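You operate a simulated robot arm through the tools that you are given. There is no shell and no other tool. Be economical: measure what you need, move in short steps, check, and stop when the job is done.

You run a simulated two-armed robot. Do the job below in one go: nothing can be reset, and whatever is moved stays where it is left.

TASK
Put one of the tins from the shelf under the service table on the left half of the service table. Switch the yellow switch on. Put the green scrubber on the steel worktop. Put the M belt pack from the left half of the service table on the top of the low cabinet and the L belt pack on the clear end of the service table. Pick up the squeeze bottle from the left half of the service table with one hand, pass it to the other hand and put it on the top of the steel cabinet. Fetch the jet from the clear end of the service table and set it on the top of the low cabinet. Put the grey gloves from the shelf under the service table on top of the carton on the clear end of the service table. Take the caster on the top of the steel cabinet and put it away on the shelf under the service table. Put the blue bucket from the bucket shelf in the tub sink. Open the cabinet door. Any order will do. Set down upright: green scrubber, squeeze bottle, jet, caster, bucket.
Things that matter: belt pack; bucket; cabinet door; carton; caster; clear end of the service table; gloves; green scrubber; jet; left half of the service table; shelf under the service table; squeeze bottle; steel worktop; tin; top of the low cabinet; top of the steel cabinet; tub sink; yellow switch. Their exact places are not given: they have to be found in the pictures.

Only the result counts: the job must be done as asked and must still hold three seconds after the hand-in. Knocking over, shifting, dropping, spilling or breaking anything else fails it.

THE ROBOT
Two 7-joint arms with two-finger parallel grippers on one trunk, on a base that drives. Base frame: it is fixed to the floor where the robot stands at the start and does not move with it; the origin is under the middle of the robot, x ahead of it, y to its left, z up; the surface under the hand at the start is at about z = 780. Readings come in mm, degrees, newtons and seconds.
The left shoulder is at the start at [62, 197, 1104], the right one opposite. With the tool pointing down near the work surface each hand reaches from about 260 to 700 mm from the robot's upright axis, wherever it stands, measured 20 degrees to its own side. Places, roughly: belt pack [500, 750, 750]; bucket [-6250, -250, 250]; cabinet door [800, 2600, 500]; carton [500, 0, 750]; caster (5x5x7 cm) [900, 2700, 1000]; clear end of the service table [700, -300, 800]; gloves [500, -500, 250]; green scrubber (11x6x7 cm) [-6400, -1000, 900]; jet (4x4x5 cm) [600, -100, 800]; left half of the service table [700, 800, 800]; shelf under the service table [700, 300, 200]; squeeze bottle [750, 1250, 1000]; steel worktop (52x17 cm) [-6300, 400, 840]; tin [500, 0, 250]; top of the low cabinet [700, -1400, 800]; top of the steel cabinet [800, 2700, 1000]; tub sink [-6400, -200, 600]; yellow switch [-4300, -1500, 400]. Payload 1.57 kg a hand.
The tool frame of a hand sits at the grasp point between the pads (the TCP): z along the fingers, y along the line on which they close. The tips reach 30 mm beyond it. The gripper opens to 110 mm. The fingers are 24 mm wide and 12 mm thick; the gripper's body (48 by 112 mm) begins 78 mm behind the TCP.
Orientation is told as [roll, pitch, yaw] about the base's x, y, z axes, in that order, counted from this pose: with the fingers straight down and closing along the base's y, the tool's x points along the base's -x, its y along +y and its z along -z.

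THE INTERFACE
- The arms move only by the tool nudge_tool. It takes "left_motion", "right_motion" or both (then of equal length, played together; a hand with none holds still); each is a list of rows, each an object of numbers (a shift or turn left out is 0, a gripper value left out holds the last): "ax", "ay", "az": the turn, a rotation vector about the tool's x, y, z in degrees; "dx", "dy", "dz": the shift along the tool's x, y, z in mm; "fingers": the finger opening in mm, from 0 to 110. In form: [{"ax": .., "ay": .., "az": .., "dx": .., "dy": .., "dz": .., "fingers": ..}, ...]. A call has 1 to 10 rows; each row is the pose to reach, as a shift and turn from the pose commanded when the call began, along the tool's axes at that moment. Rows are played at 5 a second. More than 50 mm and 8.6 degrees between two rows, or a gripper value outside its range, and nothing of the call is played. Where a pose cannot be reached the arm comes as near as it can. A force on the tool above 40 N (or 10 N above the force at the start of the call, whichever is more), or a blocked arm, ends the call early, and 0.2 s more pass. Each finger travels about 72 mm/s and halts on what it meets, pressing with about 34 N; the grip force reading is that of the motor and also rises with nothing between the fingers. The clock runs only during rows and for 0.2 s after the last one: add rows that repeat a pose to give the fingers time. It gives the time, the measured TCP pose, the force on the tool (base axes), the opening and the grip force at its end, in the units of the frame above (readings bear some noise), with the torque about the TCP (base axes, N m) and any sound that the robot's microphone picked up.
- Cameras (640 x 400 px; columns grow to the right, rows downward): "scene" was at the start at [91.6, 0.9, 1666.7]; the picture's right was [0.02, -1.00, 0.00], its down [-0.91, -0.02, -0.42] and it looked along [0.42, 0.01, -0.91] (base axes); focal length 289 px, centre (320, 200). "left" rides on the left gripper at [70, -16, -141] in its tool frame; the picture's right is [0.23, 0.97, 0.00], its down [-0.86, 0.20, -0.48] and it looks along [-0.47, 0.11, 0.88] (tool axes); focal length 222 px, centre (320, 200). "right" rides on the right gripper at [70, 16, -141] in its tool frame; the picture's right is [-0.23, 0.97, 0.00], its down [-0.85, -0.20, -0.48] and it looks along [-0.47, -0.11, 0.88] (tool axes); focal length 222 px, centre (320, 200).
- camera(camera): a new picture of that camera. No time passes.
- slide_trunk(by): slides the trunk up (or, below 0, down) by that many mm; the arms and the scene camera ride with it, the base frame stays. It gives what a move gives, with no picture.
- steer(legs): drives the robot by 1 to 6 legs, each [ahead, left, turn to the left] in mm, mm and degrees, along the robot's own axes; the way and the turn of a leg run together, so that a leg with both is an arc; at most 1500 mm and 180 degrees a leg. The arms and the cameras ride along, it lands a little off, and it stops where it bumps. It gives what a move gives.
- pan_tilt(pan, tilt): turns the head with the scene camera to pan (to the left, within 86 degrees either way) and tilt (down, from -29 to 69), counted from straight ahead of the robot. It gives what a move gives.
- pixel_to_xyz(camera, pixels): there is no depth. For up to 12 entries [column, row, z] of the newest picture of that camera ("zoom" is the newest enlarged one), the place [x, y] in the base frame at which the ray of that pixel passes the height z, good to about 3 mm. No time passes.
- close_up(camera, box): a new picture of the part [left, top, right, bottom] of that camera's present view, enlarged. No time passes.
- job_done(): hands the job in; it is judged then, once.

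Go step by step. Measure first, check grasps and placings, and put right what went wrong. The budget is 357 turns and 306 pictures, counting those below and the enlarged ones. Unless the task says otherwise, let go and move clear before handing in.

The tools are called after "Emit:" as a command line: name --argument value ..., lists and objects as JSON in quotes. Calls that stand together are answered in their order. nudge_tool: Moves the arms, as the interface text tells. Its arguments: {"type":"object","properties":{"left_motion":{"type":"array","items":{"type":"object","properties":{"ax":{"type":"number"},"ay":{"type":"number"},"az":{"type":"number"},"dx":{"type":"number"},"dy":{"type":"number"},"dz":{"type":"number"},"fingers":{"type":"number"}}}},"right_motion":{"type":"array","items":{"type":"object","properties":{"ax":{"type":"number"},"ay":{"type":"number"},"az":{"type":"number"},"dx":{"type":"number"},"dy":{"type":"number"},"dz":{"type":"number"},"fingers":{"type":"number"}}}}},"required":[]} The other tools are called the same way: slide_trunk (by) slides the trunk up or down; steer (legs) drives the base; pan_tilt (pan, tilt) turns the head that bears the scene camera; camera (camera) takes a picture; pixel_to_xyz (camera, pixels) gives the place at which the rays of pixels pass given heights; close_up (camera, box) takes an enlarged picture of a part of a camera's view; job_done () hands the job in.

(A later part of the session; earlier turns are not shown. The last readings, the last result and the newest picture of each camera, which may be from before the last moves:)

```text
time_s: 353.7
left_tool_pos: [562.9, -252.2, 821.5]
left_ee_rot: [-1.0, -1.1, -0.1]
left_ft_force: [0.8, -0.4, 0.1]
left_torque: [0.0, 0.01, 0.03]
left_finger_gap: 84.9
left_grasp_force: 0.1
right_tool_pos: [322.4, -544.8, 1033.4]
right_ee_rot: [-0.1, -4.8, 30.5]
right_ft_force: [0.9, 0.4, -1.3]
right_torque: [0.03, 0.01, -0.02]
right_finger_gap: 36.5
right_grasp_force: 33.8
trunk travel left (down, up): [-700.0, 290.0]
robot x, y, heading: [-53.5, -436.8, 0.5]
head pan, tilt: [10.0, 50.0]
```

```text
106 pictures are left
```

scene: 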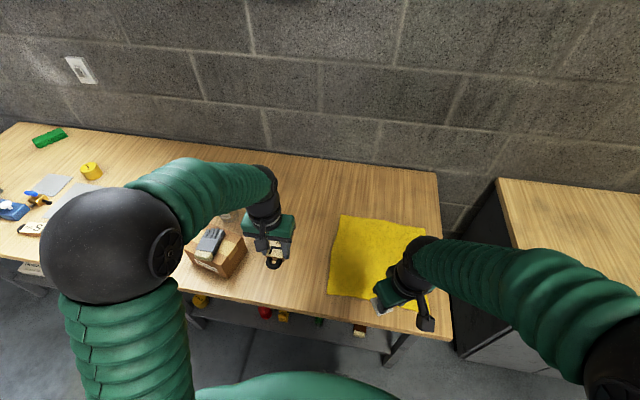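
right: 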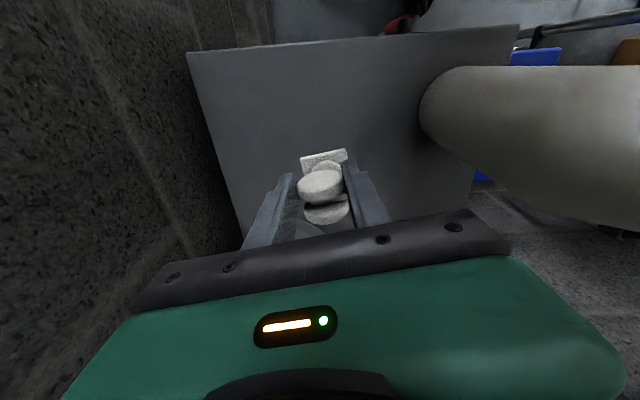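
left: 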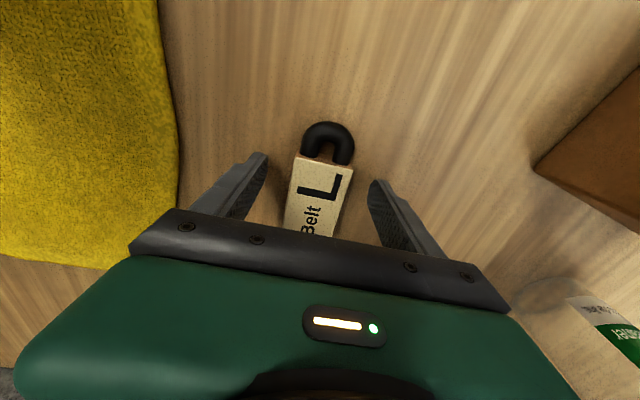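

L placed. Raise/tuck left, fix right tilt, then back off and lower the trunk.

Emit:
nudge_tool --left_motion '[{"dz": -15}, {"dz": -55}, {"dz": -100}, {"dz": -145}, {"dz": -190}, {"dz": -225}, {"dz": -225, "dx": 45}, {"dz": -225, "dx": 90}, {"dz": -225, "dx": 135, "dy": 10}, {"dz": -225, "dx": 175, "dy": 30}]' --right_motion '[{"ay": 1}, {"ay": 2.4}, {"ay": 2.4}, {"ay": 2.4}, {"ay": 2.4}, {"ay": 2.4}, {"ay": 2.4}, {"ay": 2.4}, {"ay": 2.4}, {"ay": 2.4}]'

Emit:
steer --legs '[[-360, 0, 0], [0, 690, 0]]'

Emit:
nudge_tool --left_motion '[{"dx": 40, "dy": 20}, {"dx": 80, "dy": 40}, {"dx": 120, "dy": 60}]'

Emit:
slide_trunk --by -400

Emit:
slide_trunk --by -250

Emit:
pan_tilt --pan 0 --tilt 35

Emit:
camera --camera "scene"

```text
time_s: 355.9
left_tool_pos: [384.4, -216.6, 1043.3]
left_ee_rot: [-1.0, -1.3, -0.1]
left_ft_force: [-0.7, 1.1, 0.4]
left_torque: [0.0, -0.02, 0.01]
left_finger_gap: 84.9
left_grasp_force: 0.1
right_tool_pos: [320.9, -541.9, 1034.0]
right_ee_rot: [-0.2, -2.6, 30.5]
right_ft_force: [0.8, 0.9, -0.5]
right_torque: [-0.05, -0.02, 0.03]
right_finger_gap: 36.6
right_grasp_force: 33.7
trunk travel left (down, up): [-700.0, 290.0]
robot x, y, heading: [-51.1, -441.8, 0.6]
head pan, tilt: [10.0, 50.0]
```

```text
time_s: 361.6
left_tool_pos: [17.2, 471.9, 1041.7]
left_ee_rot: [-0.7, -1.1, -0.1]
left_ft_force: [0.3, 0.5, -0.3]
left_torque: [0.02, -0.03, 0.01]
left_finger_gap: 85.1
left_grasp_force: 0.1
right_tool_pos: [-45.7, 146.5, 1032.8]
right_ee_rot: [0.2, -2.5, 30.4]
right_ft_force: [-0.4, -1.0, -1.7]
right_torque: [0.05, 0.03, 0.01]
right_finger_gap: 36.4
right_grasp_force: 33.7
trunk travel left (down, up): [-700.0, 290.0]
robot x, y, heading: [-419.0, 253.5, 0.6]
head pan, tilt: [10.0, 50.0]
```

```text
time_s: 362.4
left_tool_pos: [-104.1, 536.0, 1037.5]
left_ee_rot: [-0.9, -1.3, 0.0]
left_ft_force: [-0.3, -1.3, -0.5]
left_torque: [0.02, -0.01, 0.0]
left_finger_gap: 85.1
left_grasp_force: 0.0
right_tool_pos: [-46.5, 149.2, 1034.6]
right_ee_rot: [-0.1, -2.5, 30.5]
right_ft_force: [0.4, 0.4, -0.6]
right_torque: [-0.06, -0.01, -0.03]
right_finger_gap: 36.4
right_grasp_force: 34.0
trunk travel left (down, up): [-700.0, 290.0]
robot x, y, heading: [-421.9, 253.6, 0.6]
head pan, tilt: [10.0, 50.0]
```

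```text
time_s: 366.3
left_tool_pos: [-103.2, 539.1, 638.0]
left_ee_rot: [-1.0, -1.2, -0.1]
left_ft_force: [-0.2, 0.3, -0.3]
left_torque: [0.01, 0.02, 0.0]
left_finger_gap: 84.9
left_grasp_force: 0.1
right_tool_pos: [-47.2, 150.8, 632.9]
right_ee_rot: [-0.2, -2.5, 30.5]
right_ft_force: [-0.6, -0.6, -1.0]
right_torque: [-0.01, 0.02, 0.03]
right_finger_gap: 36.5
right_grasp_force: 33.7
trunk travel left (down, up): [-300.0, 690.0]
robot x, y, heading: [-422.6, 251.0, 0.5]
head pan, tilt: [10.0, 50.0]
```

```text
time_s: 368.9
left_tool_pos: [-103.6, 537.5, 386.7]
left_ee_rot: [-1.0, -1.2, -0.1]
left_ft_force: [-0.8, 0.3, -0.9]
left_torque: [-0.03, -0.03, -0.03]
left_finger_gap: 85.0
left_grasp_force: 0.1
right_tool_pos: [-45.4, 151.4, 383.7]
right_ee_rot: [-0.1, -2.4, 30.5]
right_ft_force: [0.1, -0.4, -0.8]
right_torque: [-0.03, 0.0, 0.0]
right_finger_gap: 36.4
right_grasp_force: 34.1
trunk travel left (down, up): [-50.0, 940.0]
robot x, y, heading: [-421.2, 252.7, 0.7]
head pan, tilt: [10.0, 50.0]
```

```text
time_s: 369.6
left_tool_pos: [-102.9, 537.4, 386.4]
left_ee_rot: [-0.9, -1.2, -0.1]
left_ft_force: [-0.2, -0.7, 0.5]
left_torque: [0.0, 0.0, 0.02]
left_finger_gap: 85.0
left_grasp_force: 0.1
right_tool_pos: [-46.2, 150.7, 384.4]
right_ee_rot: [-0.1, -2.4, 30.5]
right_ft_force: [0.1, -0.5, -1.4]
right_torque: [-0.01, 0.0, -0.03]
right_finger_gap: 36.2
right_grasp_force: 34.4
trunk travel left (down, up): [-50.0, 940.0]
robot x, y, heading: [-423.1, 253.1, 0.4]
head pan, tilt: [0.0, 35.0]
```

```text
105 pictures are left
```

scene: 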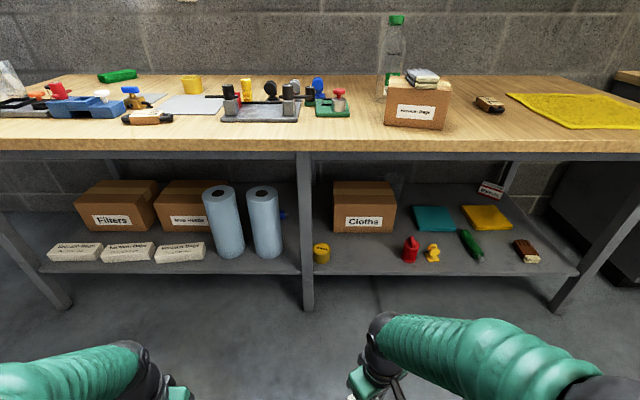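

Everything is in order. Compute the free shelf spot between tin (321,255) and red can (410,250).

Emit:
pixel_to_xyz --camera "scene" --pixels '[[321, 262, 238], [305, 273, 238], [410, 262, 238], [365, 258, 238], [365, 275, 238], [363, 231, 238], [305, 308, 0]]'

```text
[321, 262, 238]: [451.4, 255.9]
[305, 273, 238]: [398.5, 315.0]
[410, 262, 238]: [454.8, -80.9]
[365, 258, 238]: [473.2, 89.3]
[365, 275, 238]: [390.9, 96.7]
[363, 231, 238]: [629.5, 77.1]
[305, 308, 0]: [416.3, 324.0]
```

The remaining tin seems to have been shifted ~48 mm toward the leg (now y≈256, originally ≈208); I'll restore it after the caster. First drive in with the caster.

Emit:
close_up --camera "scene" --box '[270, 190, 470, 315]'

Emit:
steer --legs '[[363, -38, -0.5]]'

Emit:
camera --camera "scene"

Emit:
camera --camera "right"

```text
3.20 times, centred on (370, 252) of scene
```

zoom: 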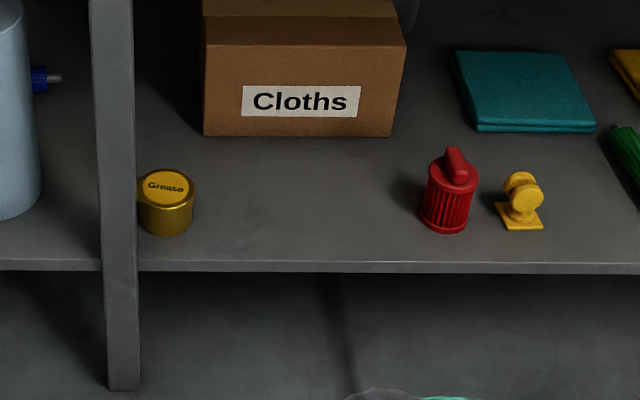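

```text
time_s: 371.9
left_tool_pos: [260.9, 497.7, 386.6]
left_ee_rot: [-0.8, -1.2, -0.7]
left_ft_force: [-0.4, -1.1, 0.3]
left_torque: [0.03, 0.02, 0.0]
left_finger_gap: 85.0
left_grasp_force: 0.0
right_tool_pos: [313.9, 109.8, 384.7]
right_ee_rot: [0.0, -2.4, 30.0]
right_ft_force: [0.1, 0.1, -0.5]
right_torque: [-0.02, 0.02, -0.01]
right_finger_gap: 36.1
right_grasp_force: 34.0
trunk travel left (down, up): [-50.0, 940.0]
robot x, y, heading: [-65.4, 215.1, -0.0]
head pan, tilt: [0.0, 35.0]
```

```text
103 pictures are left
```

scene: 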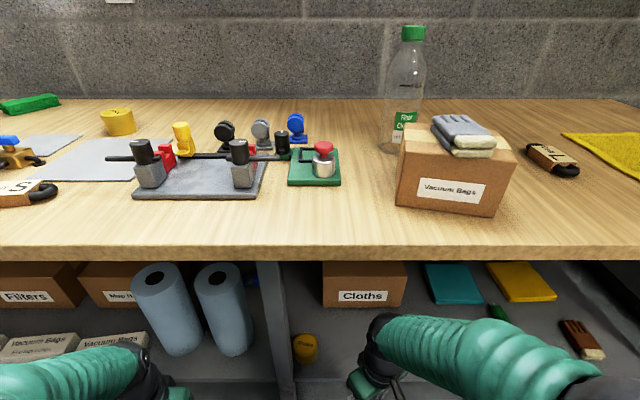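

```text
102 pictures are left
```

right: 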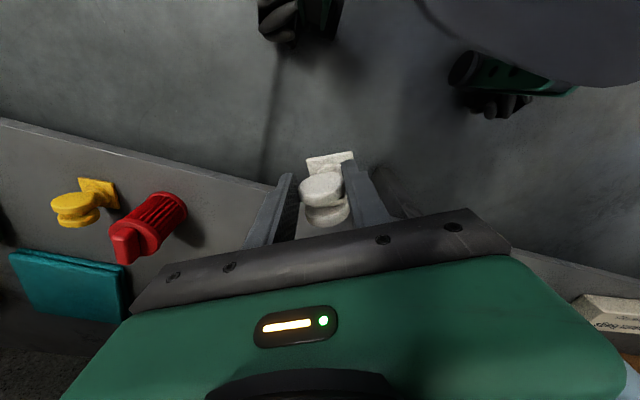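

Emit:
nudge_tool --right_motion '[{"dx": -24, "dy": -23}, {"dx": -48, "dy": -46}, {"dx": -72, "dy": -69}, {"dx": -96, "dy": -92}, {"dx": -119, "dy": -115}]'

Emit:
camera --camera "right"

Emit:
camera --camera "scene"

```text
time_s: 373.4
left_tool_pos: [256.2, 495.3, 386.9]
left_ee_rot: [-0.7, -1.0, -0.8]
left_ft_force: [-0.1, 0.3, 0.6]
left_torque: [-0.05, -0.04, -0.02]
left_finger_gap: 84.9
left_grasp_force: 0.1
right_tool_pos: [435.3, 72.5, 366.4]
right_ee_rot: [2.0, 1.5, 30.8]
right_ft_force: [0.0, 0.1, -1.1]
right_torque: [0.0, -0.01, -0.01]
right_finger_gap: 36.2
right_grasp_force: 33.7
trunk travel left (down, up): [-50.0, 940.0]
robot x, y, heading: [-64.9, 217.7, -0.3]
head pan, tilt: [0.0, 35.0]
stopped in row 5 (right hand): the arm was blocked; the commanded pose is now the measured one
```

```text
101 pictures are left
```

right: 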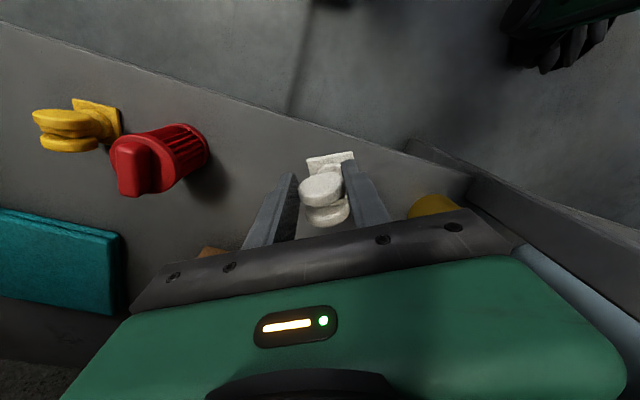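

```text
100 pictures are left
```

scene: 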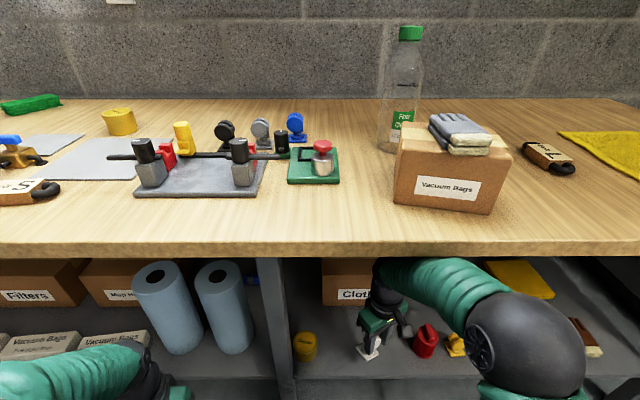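

The forearm touched the table's underside. Lower here with orientation correction, slightly forward.

Emit:
nudge_tool --right_motion '[{"dz": 15, "ay": -1, "ax": 0.8}, {"dz": 30, "ay": -2, "ax": 1.6}, {"dz": 45, "ay": -3.7, "ax": 2.8, "dx": -4, "dy": -2}, {"dz": 58, "ay": -3.7, "ax": 2.8, "dx": -9, "dy": -5}, {"dz": 68, "ay": -3.7, "ax": 2.8, "dx": -13, "dy": -8}]'

Emit:
close_up --camera "right" --box '[200, 90, 440, 240]'

Emit:
close_up --camera "scene" --box '[280, 250, 480, 375]'

```text
time_s: 374.6
left_tool_pos: [256.3, 498.3, 388.6]
left_ee_rot: [-0.9, -1.2, -0.7]
left_ft_force: [-0.1, 0.3, 0.0]
left_torque: [-0.01, 0.03, 0.03]
left_finger_gap: 85.0
left_grasp_force: 0.1
right_tool_pos: [452.6, 74.9, 302.4]
right_ee_rot: [-1.3, -2.6, 30.7]
right_ft_force: [-5.0, -0.8, 19.9]
right_torque: [-0.1, 0.1, -0.04]
right_finger_gap: 36.2
right_grasp_force: 34.0
trunk travel left (down, up): [-50.0, 940.0]
robot x, y, heading: [-67.1, 216.0, -0.2]
head pan, tilt: [0.0, 35.0]
```

```text
2.67 times, centred on (320, 165) of right
```

zoom: 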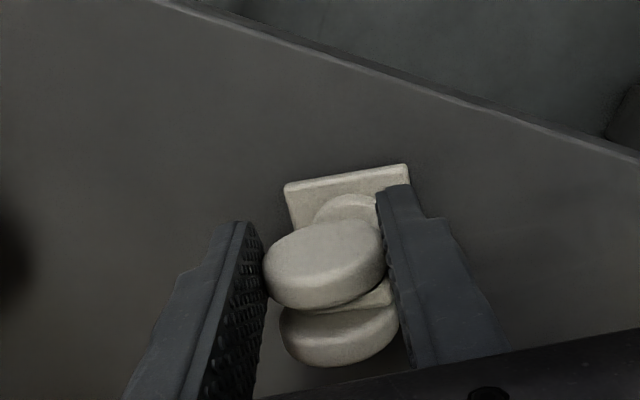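

```text
3.20 times, centred on (380, 312) of scene
```

zoom: 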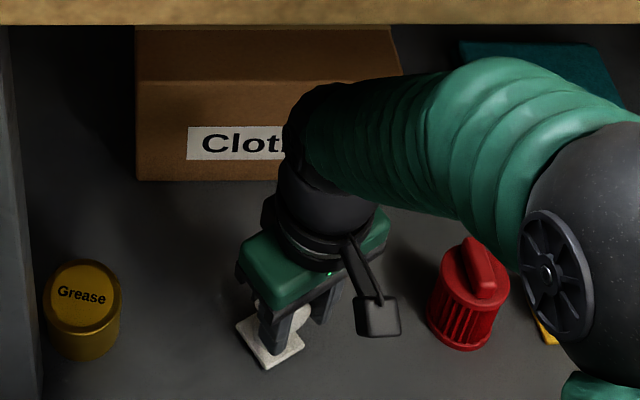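

Emit:
nudge_tool --right_motion '[{"dz": -3}, {"dz": -6}, {"dz": -6}]'

Emit:
camera --camera "right"

Emit:
pan_tilt --pan -20 --tilt 50

Emit:
camera --camera "scene"

```text
time_s: 375.4
left_tool_pos: [256.9, 496.6, 386.5]
left_ee_rot: [-0.8, -1.0, -0.7]
left_ft_force: [0.0, -0.4, 0.4]
left_torque: [0.02, -0.01, 0.02]
left_finger_gap: 85.0
left_grasp_force: 0.1
right_tool_pos: [452.6, 75.2, 306.2]
right_ee_rot: [-1.0, -2.4, 30.7]
right_ft_force: [0.2, 0.2, -0.6]
right_torque: [-0.01, 0.04, -0.02]
right_finger_gap: 36.3
right_grasp_force: 33.9
trunk travel left (down, up): [-50.0, 940.0]
robot x, y, heading: [-69.5, 211.2, -0.2]
head pan, tilt: [0.0, 35.0]
```

```text
97 pictures are left
```

right: 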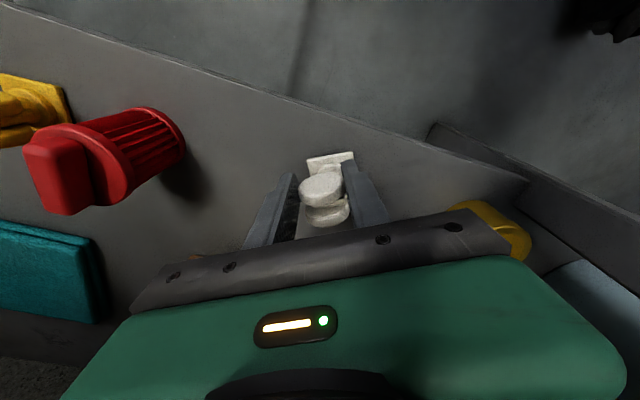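

```text
time_s: 376.2
left_tool_pos: [257.8, 497.7, 386.5]
left_ee_rot: [-0.8, -1.0, -0.7]
left_ft_force: [0.0, 0.5, -0.2]
left_torque: [0.0, -0.02, -0.02]
left_finger_gap: 84.9
left_grasp_force: 0.0
right_tool_pos: [452.2, 75.3, 306.8]
right_ee_rot: [-1.1, -2.4, 30.7]
right_ft_force: [0.5, 0.2, -0.7]
right_torque: [0.01, -0.02, -0.03]
right_finger_gap: 36.1
right_grasp_force: 34.2
trunk travel left (down, up): [-50.0, 940.0]
robot x, y, heading: [-65.1, 218.3, -0.4]
head pan, tilt: [-20.0, 50.0]
```

```text
96 pictures are left
```

scene: 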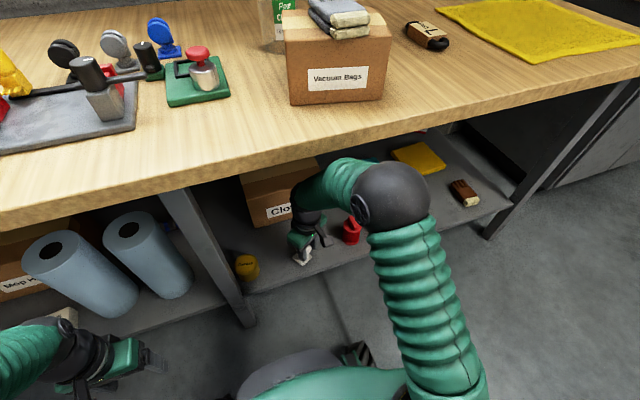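

The contact at ≈303 is real (no contact 4 mm higher). Lower 4 mm and release.

Emit:
nudge_tool --right_motion '[{"dz": 2}, {"dz": 4}, {"dz": 5}, {"dz": 5, "fingers": 45}, {"dz": 5, "fingers": 60}, {"dz": 5, "fingers": 70}, {"dz": 5, "fingers": 70}]'

Emit:
close_up --camera "right" --box '[200, 90, 440, 240]'

```text
time_s: 377.8
left_tool_pos: [257.2, 497.0, 386.8]
left_ee_rot: [-0.8, -1.2, -0.6]
left_ft_force: [0.8, 0.6, 0.1]
left_torque: [-0.02, 0.02, -0.04]
left_finger_gap: 85.1
left_grasp_force: 0.2
right_tool_pos: [452.1, 73.6, 301.1]
right_ee_rot: [-1.1, -2.4, 30.7]
right_ft_force: [-0.1, -0.3, -0.5]
right_torque: [0.0, 0.0, -0.04]
right_finger_gap: 70.0
right_grasp_force: 0.0
trunk travel left (down, up): [-50.0, 940.0]
robot x, y, heading: [-66.2, 213.6, -0.3]
head pan, tilt: [-20.0, 50.0]
```

```text
2.67 times, centred on (320, 165) of right
```

zoom: 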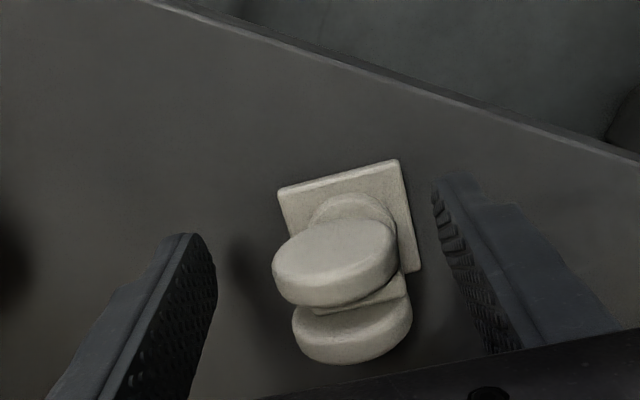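

Caster stands on the shelf. Lift straight up 55 and look for the tin.

Emit:
nudge_tool --right_motion '[{"dz": -15}, {"dz": -30}, {"dz": -45}, {"dz": -55}]'

Emit:
nudge_tool --right_motion '[{"dx": 20, "dy": 10, "az": -8, "fingers": 95}, {"dx": 40, "dy": 30, "az": -16}, {"dx": 40, "dy": 60, "az": -24}, {"dx": 40, "dy": 90, "az": -32}, {"dx": 35, "dy": 120, "az": -40}, {"dx": 30, "dy": 140, "az": -48}]'

Emit:
camera --camera "right"

Emit:
camera --camera "scene"

```text
time_s: 378.8
left_tool_pos: [256.8, 496.8, 387.1]
left_ee_rot: [-0.8, -0.9, -0.8]
left_ft_force: [0.5, -0.5, 0.7]
left_torque: [-0.01, 0.02, -0.02]
left_finger_gap: 85.3
left_grasp_force: 0.0
right_tool_pos: [448.4, 73.8, 355.4]
right_ee_rot: [-0.9, -2.4, 30.7]
right_ft_force: [-0.2, -0.6, -0.4]
right_torque: [0.0, 0.01, -0.01]
right_finger_gap: 69.9
right_grasp_force: 0.1
trunk travel left (down, up): [-50.0, 940.0]
robot x, y, heading: [-67.4, 215.4, -0.2]
head pan, tilt: [-20.0, 50.0]
```

```text
time_s: 380.2
left_tool_pos: [257.2, 498.1, 386.8]
left_ee_rot: [-0.8, -1.0, -0.7]
left_ft_force: [0.1, 0.1, 0.4]
left_torque: [-0.01, 0.0, -0.02]
left_finger_gap: 85.0
left_grasp_force: 0.1
right_tool_pos: [352.0, 178.3, 353.7]
right_ee_rot: [-2.5, -0.9, 78.8]
right_ft_force: [0.0, 1.2, -0.5]
right_torque: [-0.03, -0.05, -0.02]
right_finger_gap: 94.9
right_grasp_force: 0.0
trunk travel left (down, up): [-50.0, 940.0]
robot x, y, heading: [-67.5, 212.5, -0.3]
head pan, tilt: [-20.0, 50.0]
```

```text
94 pictures are left
```

right: 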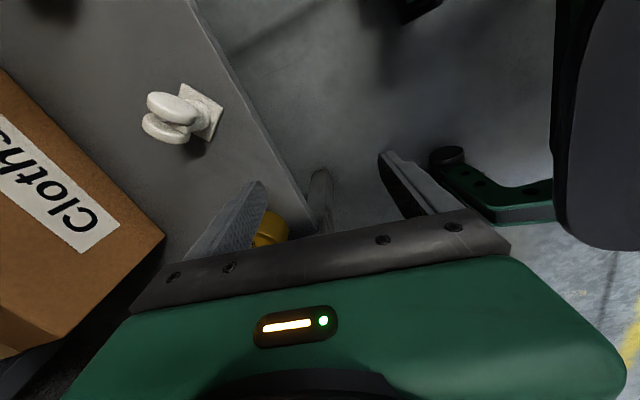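

```text
93 pictures are left
```

scene: 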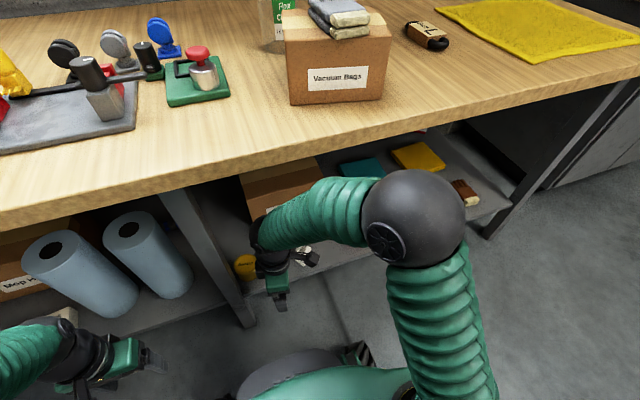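

Emit:
pixel_to_xyz --camera "right" --pixels '[[270, 228, 297], [270, 215, 297], [288, 230, 290], [190, 118, 255]]'

Emit:
close_up --camera "right" --box '[200, 160, 360, 260]'

Emit:
pixel_to_xyz --camera "scene" --pixels '[[246, 259, 297], [245, 280, 240], [235, 268, 290], [248, 318, 0]]'

```text
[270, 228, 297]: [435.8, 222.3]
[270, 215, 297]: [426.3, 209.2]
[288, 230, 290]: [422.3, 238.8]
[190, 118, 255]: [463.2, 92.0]
```

```text
4.00 times, centred on (280, 210) of right
```

zoom: 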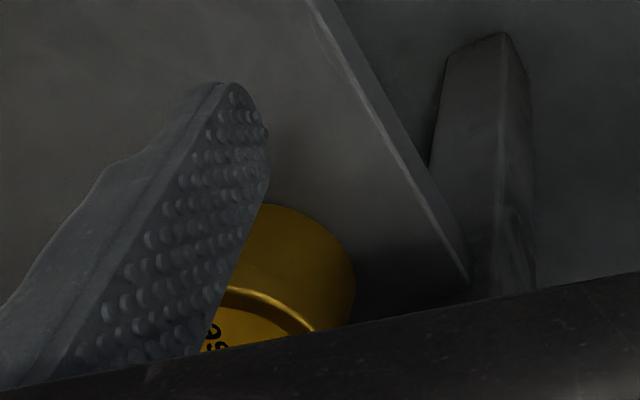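

```text
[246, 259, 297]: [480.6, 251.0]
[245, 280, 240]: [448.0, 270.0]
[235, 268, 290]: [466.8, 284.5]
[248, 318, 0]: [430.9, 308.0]
```

Lower the trunk the last 50 (better forearm clearance), then move over the tin at (478,253).

Emit:
slide_trunk --by -49

Emit:
nudge_tool --right_motion '[{"dz": -15, "az": -5}, {"dz": -30, "az": -10}, {"dz": -42, "az": -10}]'

Emit:
nudge_tool --right_motion '[{"dy": -20, "dx": -10}, {"dy": -40, "dx": -20}, {"dy": -60, "dx": -35}, {"dy": -80, "dx": -50}, {"dy": -100, "dx": -65}, {"dy": -118, "dx": -73}]'

Emit:
camera --camera "right"

```text
time_s: 381.1
left_tool_pos: [256.6, 497.0, 337.5]
left_ee_rot: [-0.8, -1.2, -0.7]
left_ft_force: [-0.3, -0.7, 0.6]
left_torque: [0.02, 0.01, -0.04]
left_finger_gap: 84.8
left_grasp_force: 0.1
right_tool_pos: [352.2, 176.8, 303.5]
right_ee_rot: [-2.5, -0.7, 78.6]
right_ft_force: [0.4, 0.3, 0.0]
right_torque: [-0.02, 0.0, 0.03]
right_finger_gap: 95.0
right_grasp_force: 0.1
trunk travel left (down, up): [-1.0, 989.0]
robot x, y, heading: [-63.4, 212.6, -0.1]
head pan, tilt: [-20.0, 50.0]
```

```text
time_s: 381.9
left_tool_pos: [257.8, 496.6, 338.0]
left_ee_rot: [-0.9, -1.0, -0.7]
left_ft_force: [1.0, 0.4, 0.4]
left_torque: [-0.03, -0.01, 0.02]
left_finger_gap: 85.0
left_grasp_force: 0.0
right_tool_pos: [350.9, 178.3, 346.0]
right_ee_rot: [-2.6, -0.3, 88.7]
right_ft_force: [-1.0, -0.7, -0.6]
right_torque: [0.03, 0.03, -0.01]
right_finger_gap: 95.0
right_grasp_force: 0.1
trunk travel left (down, up): [-1.0, 989.0]
robot x, y, heading: [-68.0, 214.6, -0.6]
head pan, tilt: [-20.0, 50.0]
```

```text
time_s: 383.3
left_tool_pos: [257.6, 496.8, 336.9]
left_ee_rot: [-0.9, -0.9, -0.7]
left_ft_force: [-0.5, -0.7, 0.3]
left_torque: [-0.03, 0.03, 0.02]
left_finger_gap: 85.1
left_grasp_force: 0.0
right_tool_pos: [468.9, 247.8, 351.9]
right_ee_rot: [-2.6, -0.2, 88.6]
right_ft_force: [-1.3, 0.0, -0.7]
right_torque: [-0.02, 0.0, -0.02]
right_finger_gap: 95.1
right_grasp_force: 0.0
trunk travel left (down, up): [-1.0, 989.0]
robot x, y, heading: [-64.1, 215.6, -0.4]
head pan, tilt: [-20.0, 50.0]
```

```text
91 pictures are left
```

right: 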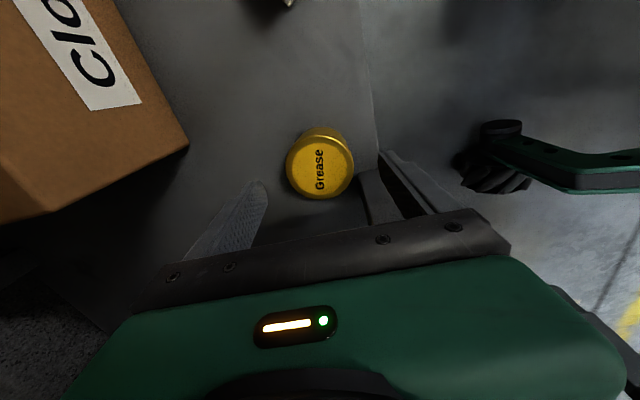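

Emit:
pixel_to_xyz --camera "right" --pixels '[[320, 168, 300], [288, 168, 300], [353, 168, 300], [320, 198, 300], [325, 128, 240]]'

```text
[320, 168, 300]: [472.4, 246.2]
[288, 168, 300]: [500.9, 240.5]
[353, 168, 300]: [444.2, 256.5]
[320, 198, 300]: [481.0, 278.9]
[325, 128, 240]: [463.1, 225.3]
```

Tin top centre is at (472,247) – about 39 mm from its original place. Grip, lift 8 mm, move it back 39 mm.

Emit:
nudge_tool --right_motion '[{"dz": 25}, {"dz": 50}, {"dz": 68}, {"dz": 74}, {"dz": 74, "fingers": 80}, {"dz": 74, "fingers": 60}, {"dz": 74, "fingers": 50}, {"dz": 74, "fingers": 50}]'

Emit:
camera --camera "right"

```text
time_s: 385.1
left_tool_pos: [257.4, 496.4, 338.4]
left_ee_rot: [-0.8, -1.0, -0.7]
left_ft_force: [0.2, 0.1, -0.1]
left_torque: [0.0, 0.01, 0.0]
left_finger_gap: 85.3
left_grasp_force: 0.1
right_tool_pos: [474.5, 247.6, 277.8]
right_ee_rot: [-2.5, -0.3, 88.6]
right_ft_force: [0.5, 0.6, 0.3]
right_torque: [0.04, -0.03, -0.04]
right_finger_gap: 66.7
right_grasp_force: 34.1
trunk travel left (down, up): [-1.0, 989.0]
robot x, y, heading: [-65.2, 220.1, -0.1]
head pan, tilt: [-20.0, 50.0]
```

```text
90 pictures are left
```

right: 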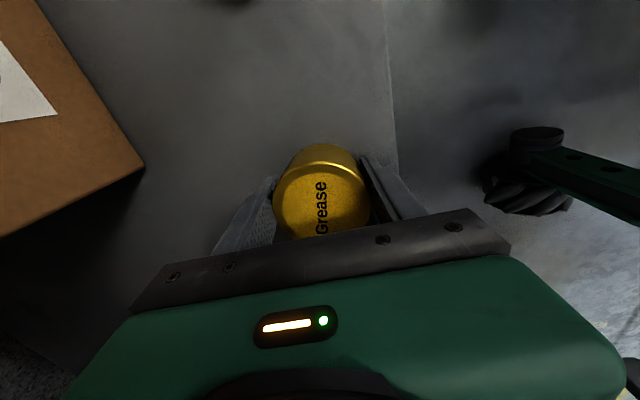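

Emit:
nudge_tool --right_motion '[{"dz": -4}, {"dz": -8}, {"dz": -8, "dx": 13}, {"dz": -8, "dx": 26}, {"dz": -8, "dx": 39}, {"dz": -5, "dx": 39}, {"dz": -2, "dx": 39}, {"dz": 1, "dx": 39}]'

Emit:
nudge_tool --right_motion '[{"dz": 0, "fingers": 75}, {"dz": 0, "fingers": 95}, {"dz": 0, "fingers": 95}]'

Emit:
camera --camera "right"

```text
time_s: 386.9
left_tool_pos: [256.9, 495.9, 338.3]
left_ee_rot: [-0.9, -1.1, -0.8]
left_ft_force: [0.1, 0.3, -0.2]
left_torque: [0.0, -0.01, 0.01]
left_finger_gap: 85.0
left_grasp_force: 0.1
right_tool_pos: [473.4, 210.1, 277.1]
right_ee_rot: [-2.7, -0.4, 88.5]
right_ft_force: [-1.5, 0.0, 6.6]
right_torque: [-0.08, 0.13, -0.07]
right_finger_gap: 66.0
right_grasp_force: 34.1
trunk travel left (down, up): [-1.0, 989.0]
robot x, y, heading: [-68.0, 218.5, -0.1]
head pan, tilt: [-20.0, 50.0]
```

```text
time_s: 387.7
left_tool_pos: [256.1, 496.8, 336.9]
left_ee_rot: [-0.9, -1.0, -0.7]
left_ft_force: [-0.4, -0.5, -0.3]
left_torque: [0.02, 0.03, -0.01]
left_finger_gap: 84.7
left_grasp_force: 0.1
right_tool_pos: [474.0, 209.1, 275.4]
right_ee_rot: [-2.6, -0.3, 88.7]
right_ft_force: [-0.2, -0.2, -0.2]
right_torque: [0.02, -0.01, -0.01]
right_finger_gap: 95.2
right_grasp_force: 0.2
trunk travel left (down, up): [-1.0, 989.0]
robot x, y, heading: [-65.7, 218.7, -0.3]
head pan, tilt: [-20.0, 50.0]
```

```text
89 pictures are left
```

right: 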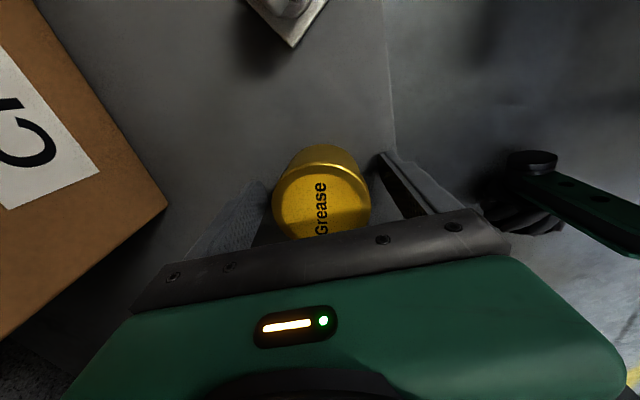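

Tin restored. Lift out, back off, and raise the trunk.

Emit:
nudge_tool --right_motion '[{"dz": -25}, {"dz": -50}, {"dz": -75}, {"dz": -75, "dy": 40}, {"dz": -75, "dy": 80}, {"dz": -75, "dy": 120}]'

Emit:
steer --legs '[[-330, 0, 0]]'

Emit:
camera --camera "scene"

Emit:
slide_trunk --by 400

Emit:
slide_trunk --by 299

```text
time_s: 389.1
left_tool_pos: [256.2, 497.5, 337.4]
left_ee_rot: [-0.8, -0.9, -0.8]
left_ft_force: [0.0, -0.7, -0.5]
left_torque: [-0.01, 0.02, -0.01]
left_finger_gap: 85.0
left_grasp_force: 0.0
right_tool_pos: [349.0, 211.0, 343.8]
right_ee_rot: [-2.7, -0.3, 88.6]
right_ft_force: [-0.3, -0.7, -0.3]
right_torque: [0.01, -0.01, -0.01]
right_finger_gap: 95.2
right_grasp_force: 0.1
trunk travel left (down, up): [-1.0, 989.0]
robot x, y, heading: [-64.5, 212.7, -0.2]
head pan, tilt: [-20.0, 50.0]
```

```text
time_s: 391.3
left_tool_pos: [-74.7, 496.8, 336.8]
left_ee_rot: [-0.9, -1.0, -1.0]
left_ft_force: [0.0, 0.6, 0.4]
left_torque: [0.03, 0.0, -0.01]
left_finger_gap: 85.1
left_grasp_force: 0.0
right_tool_pos: [16.5, 212.5, 343.3]
right_ee_rot: [-2.7, -0.4, 88.5]
right_ft_force: [-0.4, 0.5, 0.8]
right_torque: [-0.03, 0.0, 0.0]
right_finger_gap: 95.0
right_grasp_force: 0.1
trunk travel left (down, up): [-1.0, 989.0]
robot x, y, heading: [-398.3, 220.7, -0.6]
head pan, tilt: [-20.0, 50.0]
```

```text
88 pictures are left
```

scene: 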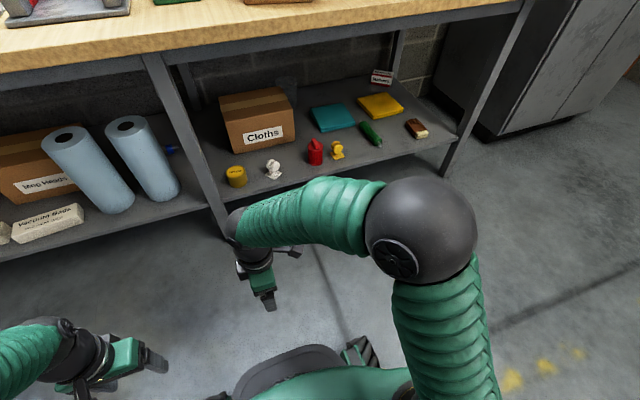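

```text
time_s: 395.1
left_tool_pos: [-73.5, 497.7, 737.9]
left_ee_rot: [-1.0, -1.1, -1.0]
left_ft_force: [0.5, -0.1, 0.0]
left_torque: [0.03, 0.03, 0.0]
left_finger_gap: 85.2
left_grasp_force: 0.1
right_tool_pos: [17.1, 211.9, 743.3]
right_ee_rot: [-2.6, -0.3, 88.6]
right_ft_force: [-0.4, 0.4, 0.0]
right_torque: [0.01, 0.01, -0.02]
right_finger_gap: 94.8
right_grasp_force: 0.0
trunk travel left (down, up): [-401.0, 589.0]
robot x, y, heading: [-399.7, 218.2, -0.3]
head pan, tilt: [-20.0, 50.0]
```

```text
time_s: 398.1
left_tool_pos: [-74.0, 497.8, 1036.3]
left_ee_rot: [-0.9, -1.0, -0.9]
left_ft_force: [-0.4, -0.1, -0.3]
left_torque: [-0.02, -0.01, -0.03]
left_finger_gap: 84.9
left_grasp_force: 0.1
right_tool_pos: [17.8, 212.0, 1043.0]
right_ee_rot: [-2.6, -0.3, 88.5]
right_ft_force: [-0.5, 0.1, 0.5]
right_torque: [0.0, 0.01, 0.01]
right_finger_gap: 95.0
right_grasp_force: 0.0
trunk travel left (down, up): [-700.0, 290.0]
robot x, y, heading: [-395.5, 217.3, -0.5]
head pan, tilt: [-20.0, 50.0]
```

All shelf items fine (caster at (273,168), tin (236,178)). Neutralise the right arm, turn left 90° and look toward −x.

Emit:
nudge_tool --right_motion '[{"az": 8.5, "dx": 20}, {"az": 17, "dx": 40}, {"az": 25.5, "dx": 60}, {"az": 34, "dx": 80}, {"az": 42.5, "dx": 100}, {"az": 51, "dx": 120}, {"az": 59.5, "dx": 140}, {"az": 68, "dx": 160}, {"az": 76.5, "dx": 180}, {"az": 85, "dx": 200}]'

Emit:
steer --legs '[[0, 0, 90]]'

Emit:
pan_tilt --pan 80 --tilt 25

Emit:
camera --camera "scene"

```text
time_s: 400.3
left_tool_pos: [-73.6, 495.9, 1037.3]
left_ee_rot: [-0.8, -1.1, -0.9]
left_ft_force: [0.6, -0.6, -0.4]
left_torque: [-0.02, -0.01, 0.0]
left_finger_gap: 85.0
left_grasp_force: 0.2
right_tool_pos: [10.8, 12.4, 1041.1]
right_ee_rot: [0.2, -2.7, 3.3]
right_ft_force: [0.3, -0.4, 0.6]
right_torque: [-0.02, -0.05, 0.01]
right_finger_gap: 95.0
right_grasp_force: 0.1
trunk travel left (down, up): [-700.0, 290.0]
robot x, y, heading: [-400.4, 217.0, -0.2]
head pan, tilt: [-20.0, 50.0]
```

```text
time_s: 404.5
left_tool_pos: [-668.2, 550.8, 1036.4]
left_ee_rot: [-0.8, -1.1, 87.5]
left_ft_force: [1.1, 0.2, -0.2]
left_torque: [-0.01, 0.02, 0.02]
left_finger_gap: 85.0
left_grasp_force: 0.0
right_tool_pos: [-181.3, 623.5, 1042.3]
right_ee_rot: [0.1, -2.7, 91.9]
right_ft_force: [0.7, -0.1, -0.1]
right_torque: [-0.01, 0.04, -0.02]
right_finger_gap: 94.8
right_grasp_force: 0.1
trunk travel left (down, up): [-700.0, 290.0]
robot x, y, heading: [-399.4, 217.6, 87.7]
head pan, tilt: [-20.0, 50.0]
```

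```text
time_s: 406.2
left_tool_pos: [-668.7, 552.2, 1037.4]
left_ee_rot: [-0.8, -1.1, 87.4]
left_ft_force: [-0.7, 0.5, -0.6]
left_torque: [0.03, 0.01, 0.04]
left_finger_gap: 85.0
left_grasp_force: 0.2
right_tool_pos: [-180.5, 623.2, 1043.1]
right_ee_rot: [0.1, -2.7, 91.9]
right_ft_force: [0.0, 0.1, -0.8]
right_torque: [0.01, -0.03, -0.01]
right_finger_gap: 95.1
right_grasp_force: 0.1
trunk travel left (down, up): [-700.0, 290.0]
robot x, y, heading: [-397.9, 221.4, 88.2]
head pan, tilt: [80.0, 25.0]
```

```text
87 pictures are left
```

scene: 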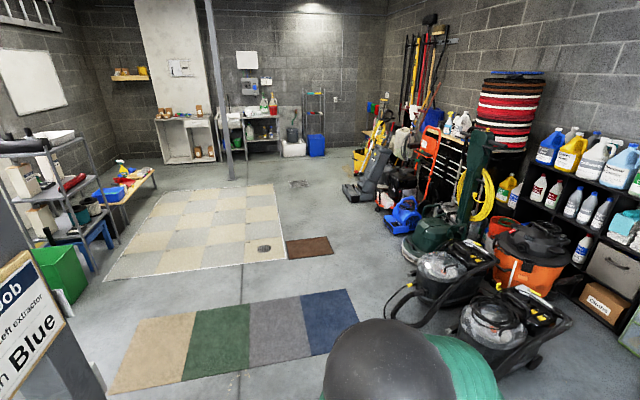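

Emit:
pixel_to_xyz --camera "scene" --pixels '[[108, 393, 0], [190, 314, 0], [347, 290, 0], [360, 318, 0], [105, 280, 0], [283, 262, 0], [85, 398, 0], [60, 310, 0], [390, 268, 0], [430, 310, 0], [230, 180, 0], [340, 255, 0]]'

Emit:
close_up --camera "scene" --box '[150, 60, 350, 190]'

```text
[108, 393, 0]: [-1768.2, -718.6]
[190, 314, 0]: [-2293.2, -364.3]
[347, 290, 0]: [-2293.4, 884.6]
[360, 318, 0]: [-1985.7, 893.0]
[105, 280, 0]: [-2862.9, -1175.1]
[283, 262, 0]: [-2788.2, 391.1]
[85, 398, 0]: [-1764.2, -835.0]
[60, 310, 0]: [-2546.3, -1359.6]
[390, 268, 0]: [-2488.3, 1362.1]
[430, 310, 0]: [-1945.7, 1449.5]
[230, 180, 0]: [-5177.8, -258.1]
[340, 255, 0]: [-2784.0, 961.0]
```

```text
3.08 times, centred on (250, 125) of scene
```

zoom: 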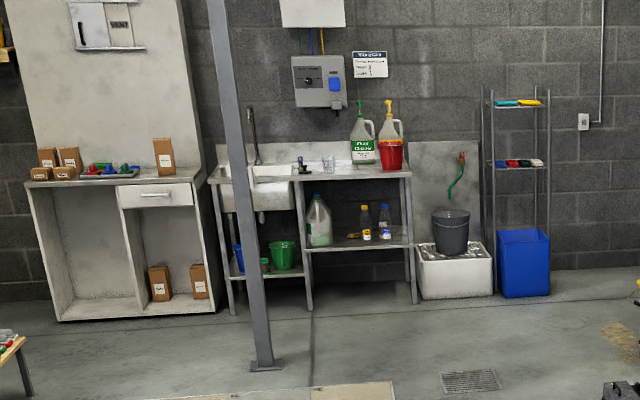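

Drive: turn to face −x and go ~3200 mm over the flat mats.

Emit:
steer --legs '[[0, 0, 91.8], [1200, 0, 0], [1200, 0, 0], [900, 0, 0]]'

Emit:
pan_tilt --pan 45 --tilt 25

Emit:
camera --camera "scene"

Emit:
pan_tilt --pan 0 --tilt 20

Emit:
camera --camera "scene"

```text
time_s: 426.3
left_tool_pos: [-4028.8, -64.8, 1036.9]
left_ee_rot: [-0.8, -1.2, 178.5]
left_ft_force: [0.7, 0.2, 0.6]
left_torque: [0.02, 0.03, 0.0]
left_finger_gap: 85.0
left_grasp_force: 0.0
right_tool_pos: [-4111.3, 421.4, 1042.4]
right_ee_rot: [0.1, -2.7, -177.0]
right_ft_force: [0.6, 0.1, 0.6]
right_torque: [0.01, 0.02, 0.0]
right_finger_gap: 94.8
right_grasp_force: 0.0
trunk travel left (down, up): [-700.0, 290.0]
robot x, y, heading: [-3705.9, 214.3, 179.0]
head pan, tilt: [80.0, 25.0]
```

```text
time_s: 427.3
left_tool_pos: [-4029.0, -65.1, 1036.8]
left_ee_rot: [-0.7, -1.2, 178.6]
left_ft_force: [0.7, -0.7, 0.1]
left_torque: [-0.02, 0.01, 0.05]
left_finger_gap: 85.4
left_grasp_force: 0.0
right_tool_pos: [-4111.1, 420.7, 1043.2]
right_ee_rot: [0.1, -2.8, -177.0]
right_ft_force: [-0.1, -0.3, 0.4]
right_torque: [0.06, -0.02, 0.01]
right_finger_gap: 95.2
right_grasp_force: 0.1
trunk travel left (down, up): [-700.0, 290.0]
robot x, y, heading: [-3704.7, 209.7, 179.0]
head pan, tilt: [45.0, 25.0]
```

```text
85 pictures are left
```

scene: 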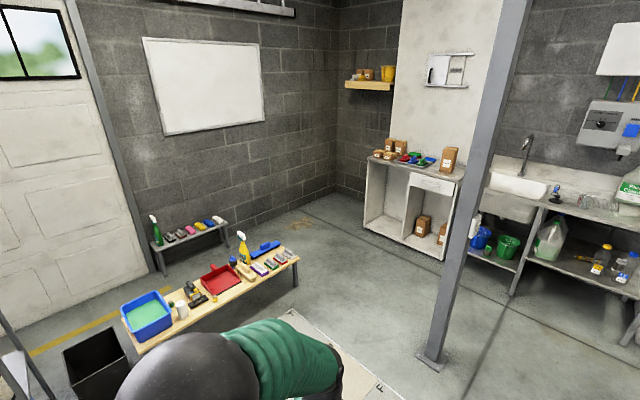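

```text
time_s: 428.4
left_tool_pos: [-4029.8, -65.7, 1037.3]
left_ee_rot: [-0.9, -1.0, 178.6]
left_ft_force: [0.0, 0.6, 0.6]
left_torque: [-0.01, 0.0, 0.0]
left_finger_gap: 85.2
left_grasp_force: 0.1
right_tool_pos: [-4111.6, 421.3, 1043.4]
right_ee_rot: [0.2, -2.7, -177.0]
right_ft_force: [0.2, 0.4, -0.8]
right_torque: [0.01, -0.02, -0.01]
right_finger_gap: 95.0
right_grasp_force: 0.1
trunk travel left (down, up): [-700.0, 290.0]
robot x, y, heading: [-3702.4, 212.0, 179.1]
head pan, tilt: [0.0, 20.0]
```

```text
84 pictures are left
```

scene: 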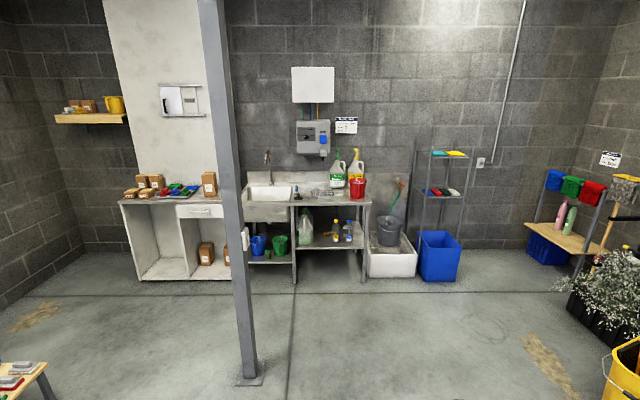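

Emit:
close_up --camera "scene" --box '[110, 160, 270, 290]'

Emit:
close_up --camera "scene" --box '[230, 150, 390, 280]'

Emit:
pan_tilt --pan 55 --tilt 30

Emit:
close_up --camera "scene" --box '[120, 140, 380, 330]'

```text
3.08 times, centred on (190, 225) of scene
```

zoom: 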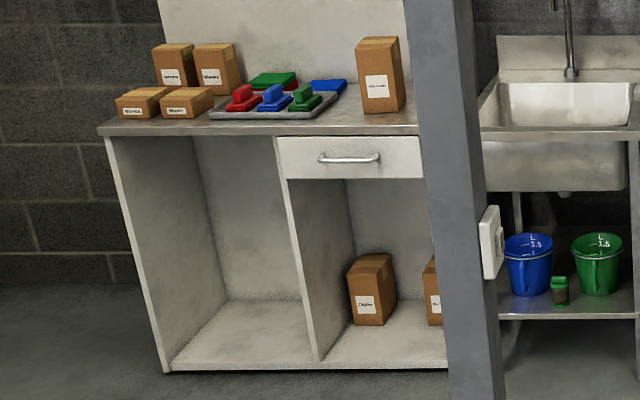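

```text
3.08 times, centred on (310, 215) of scene
```

zoom: 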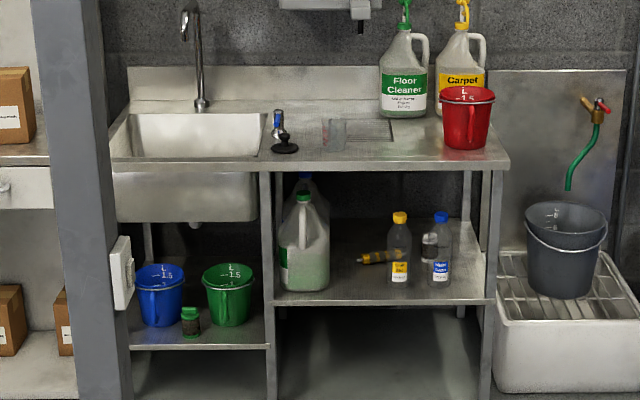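

```text
time_s: 429.7
left_tool_pos: [-4029.4, -65.0, 1037.4]
left_ee_rot: [-0.7, -1.2, 178.6]
left_ft_force: [-0.5, -0.3, 0.3]
left_torque: [0.02, 0.02, 0.03]
left_finger_gap: 85.2
left_grasp_force: 0.1
right_tool_pos: [-4111.5, 420.9, 1041.9]
right_ee_rot: [0.1, -2.7, -177.0]
right_ft_force: [-0.1, 0.3, -0.5]
right_torque: [-0.01, 0.02, 0.03]
right_finger_gap: 94.8
right_grasp_force: 0.1
trunk travel left (down, up): [-700.0, 290.0]
robot x, y, heading: [-3699.5, 210.5, 179.1]
head pan, tilt: [55.0, 30.0]
```

```text
2.11 times, centred on (250, 235) of scene
```

zoom: 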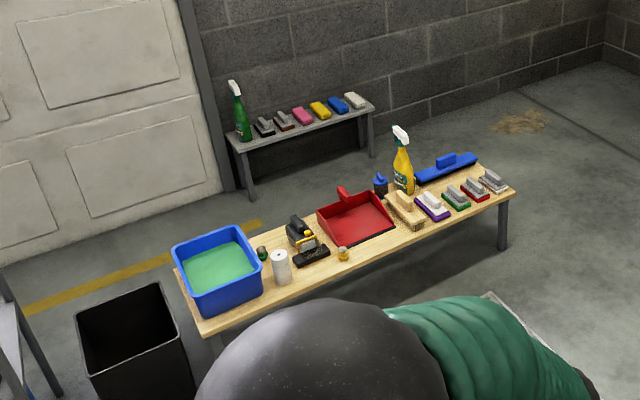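

Emit:
pixel_to_xyz --camera "zoom" --pixels '[[310, 245, 450], [312, 262, 430], [200, 330, 430], [515, 190, 430], [175, 268, 430], [300, 230, 470], [190, 375, 0], [343, 255, 430]]'

Emit:
close_up --camera "scene" --box '[230, 220, 310, 270]'

```text
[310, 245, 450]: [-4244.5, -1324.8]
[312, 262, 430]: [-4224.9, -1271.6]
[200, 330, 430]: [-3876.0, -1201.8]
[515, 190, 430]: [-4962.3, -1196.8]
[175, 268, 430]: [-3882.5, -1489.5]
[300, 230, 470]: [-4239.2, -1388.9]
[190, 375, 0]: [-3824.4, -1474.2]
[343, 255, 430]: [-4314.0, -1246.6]
```

```text
8.00 times, centred on (270, 245) of scene
```

zoom: 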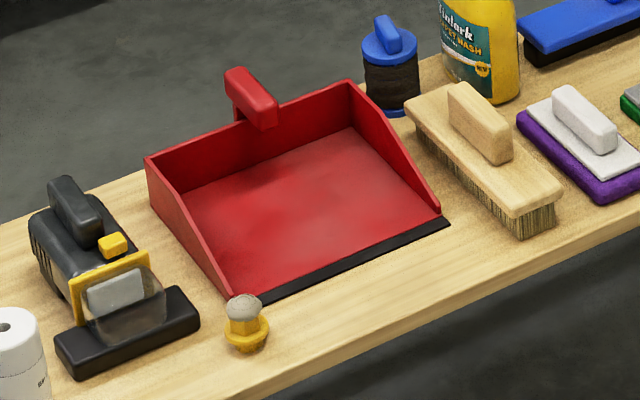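

A handheld machine with a yellow switch is on the low bench at ≈(−4240,−1350). Drive over facing −y and lower the trunk.

Emit:
steer --legs '[[0, 0, 91], [900, -340, 0]]'

Emit:
slide_trunk --by -250

Emit:
pan_tilt --pan -15 --tilt 50

Emit:
camera --camera "scene"

```text
time_s: 438.6
left_tool_pos: [-3757.2, -1010.1, 1037.2]
left_ee_rot: [-0.9, -1.2, -90.2]
left_ft_force: [0.6, -0.8, 0.8]
left_torque: [0.0, 0.04, -0.01]
left_finger_gap: 85.1
left_grasp_force: 0.1
right_tool_pos: [-4240.6, -1100.8, 1042.5]
right_ee_rot: [0.1, -2.6, -85.9]
right_ft_force: [-0.1, 0.3, 0.0]
right_torque: [0.01, 0.03, 0.01]
right_finger_gap: 95.2
right_grasp_force: 0.0
trunk travel left (down, up): [-700.0, 290.0]
robot x, y, heading: [-4039.2, -685.8, -89.9]
head pan, tilt: [55.0, 30.0]
```

```text
time_s: 441.1
left_tool_pos: [-3757.0, -1008.6, 787.6]
left_ee_rot: [-0.9, -1.2, -90.2]
left_ft_force: [0.4, 0.6, 0.5]
left_torque: [0.02, -0.02, 0.01]
left_finger_gap: 85.1
left_grasp_force: 0.1
right_tool_pos: [-4241.7, -1101.5, 793.3]
right_ee_rot: [0.1, -2.7, -85.9]
right_ft_force: [0.1, 0.2, -0.6]
right_torque: [-0.02, 0.0, -0.01]
right_finger_gap: 94.9
right_grasp_force: 0.1
trunk travel left (down, up): [-450.0, 540.0]
robot x, y, heading: [-4038.9, -689.2, -89.7]
head pan, tilt: [55.0, 30.0]
```

```text
time_s: 442.5
left_tool_pos: [-3756.4, -1009.7, 787.8]
left_ee_rot: [-0.8, -1.2, -90.2]
left_ft_force: [0.7, 0.1, 1.2]
left_torque: [-0.02, 0.02, -0.03]
left_finger_gap: 85.1
left_grasp_force: 0.1
right_tool_pos: [-4242.3, -1101.7, 791.7]
right_ee_rot: [0.2, -2.8, -85.9]
right_ft_force: [0.2, -0.4, -0.4]
right_torque: [0.02, -0.02, -0.03]
right_finger_gap: 94.9
right_grasp_force: 0.0
trunk travel left (down, up): [-450.0, 540.0]
robot x, y, heading: [-4039.5, -689.1, -89.8]
head pan, tilt: [-15.0, 50.0]
```

```text
79 pictures are left
```

scene: 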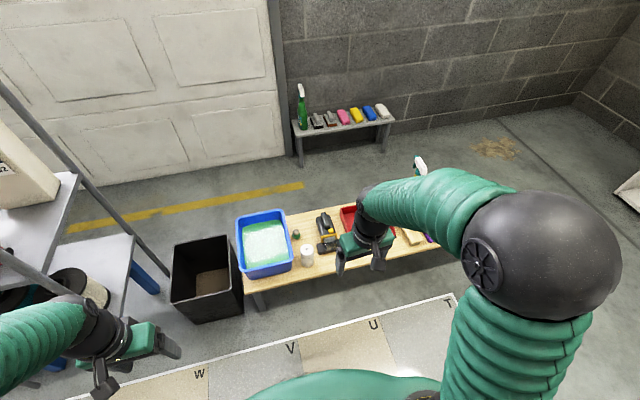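

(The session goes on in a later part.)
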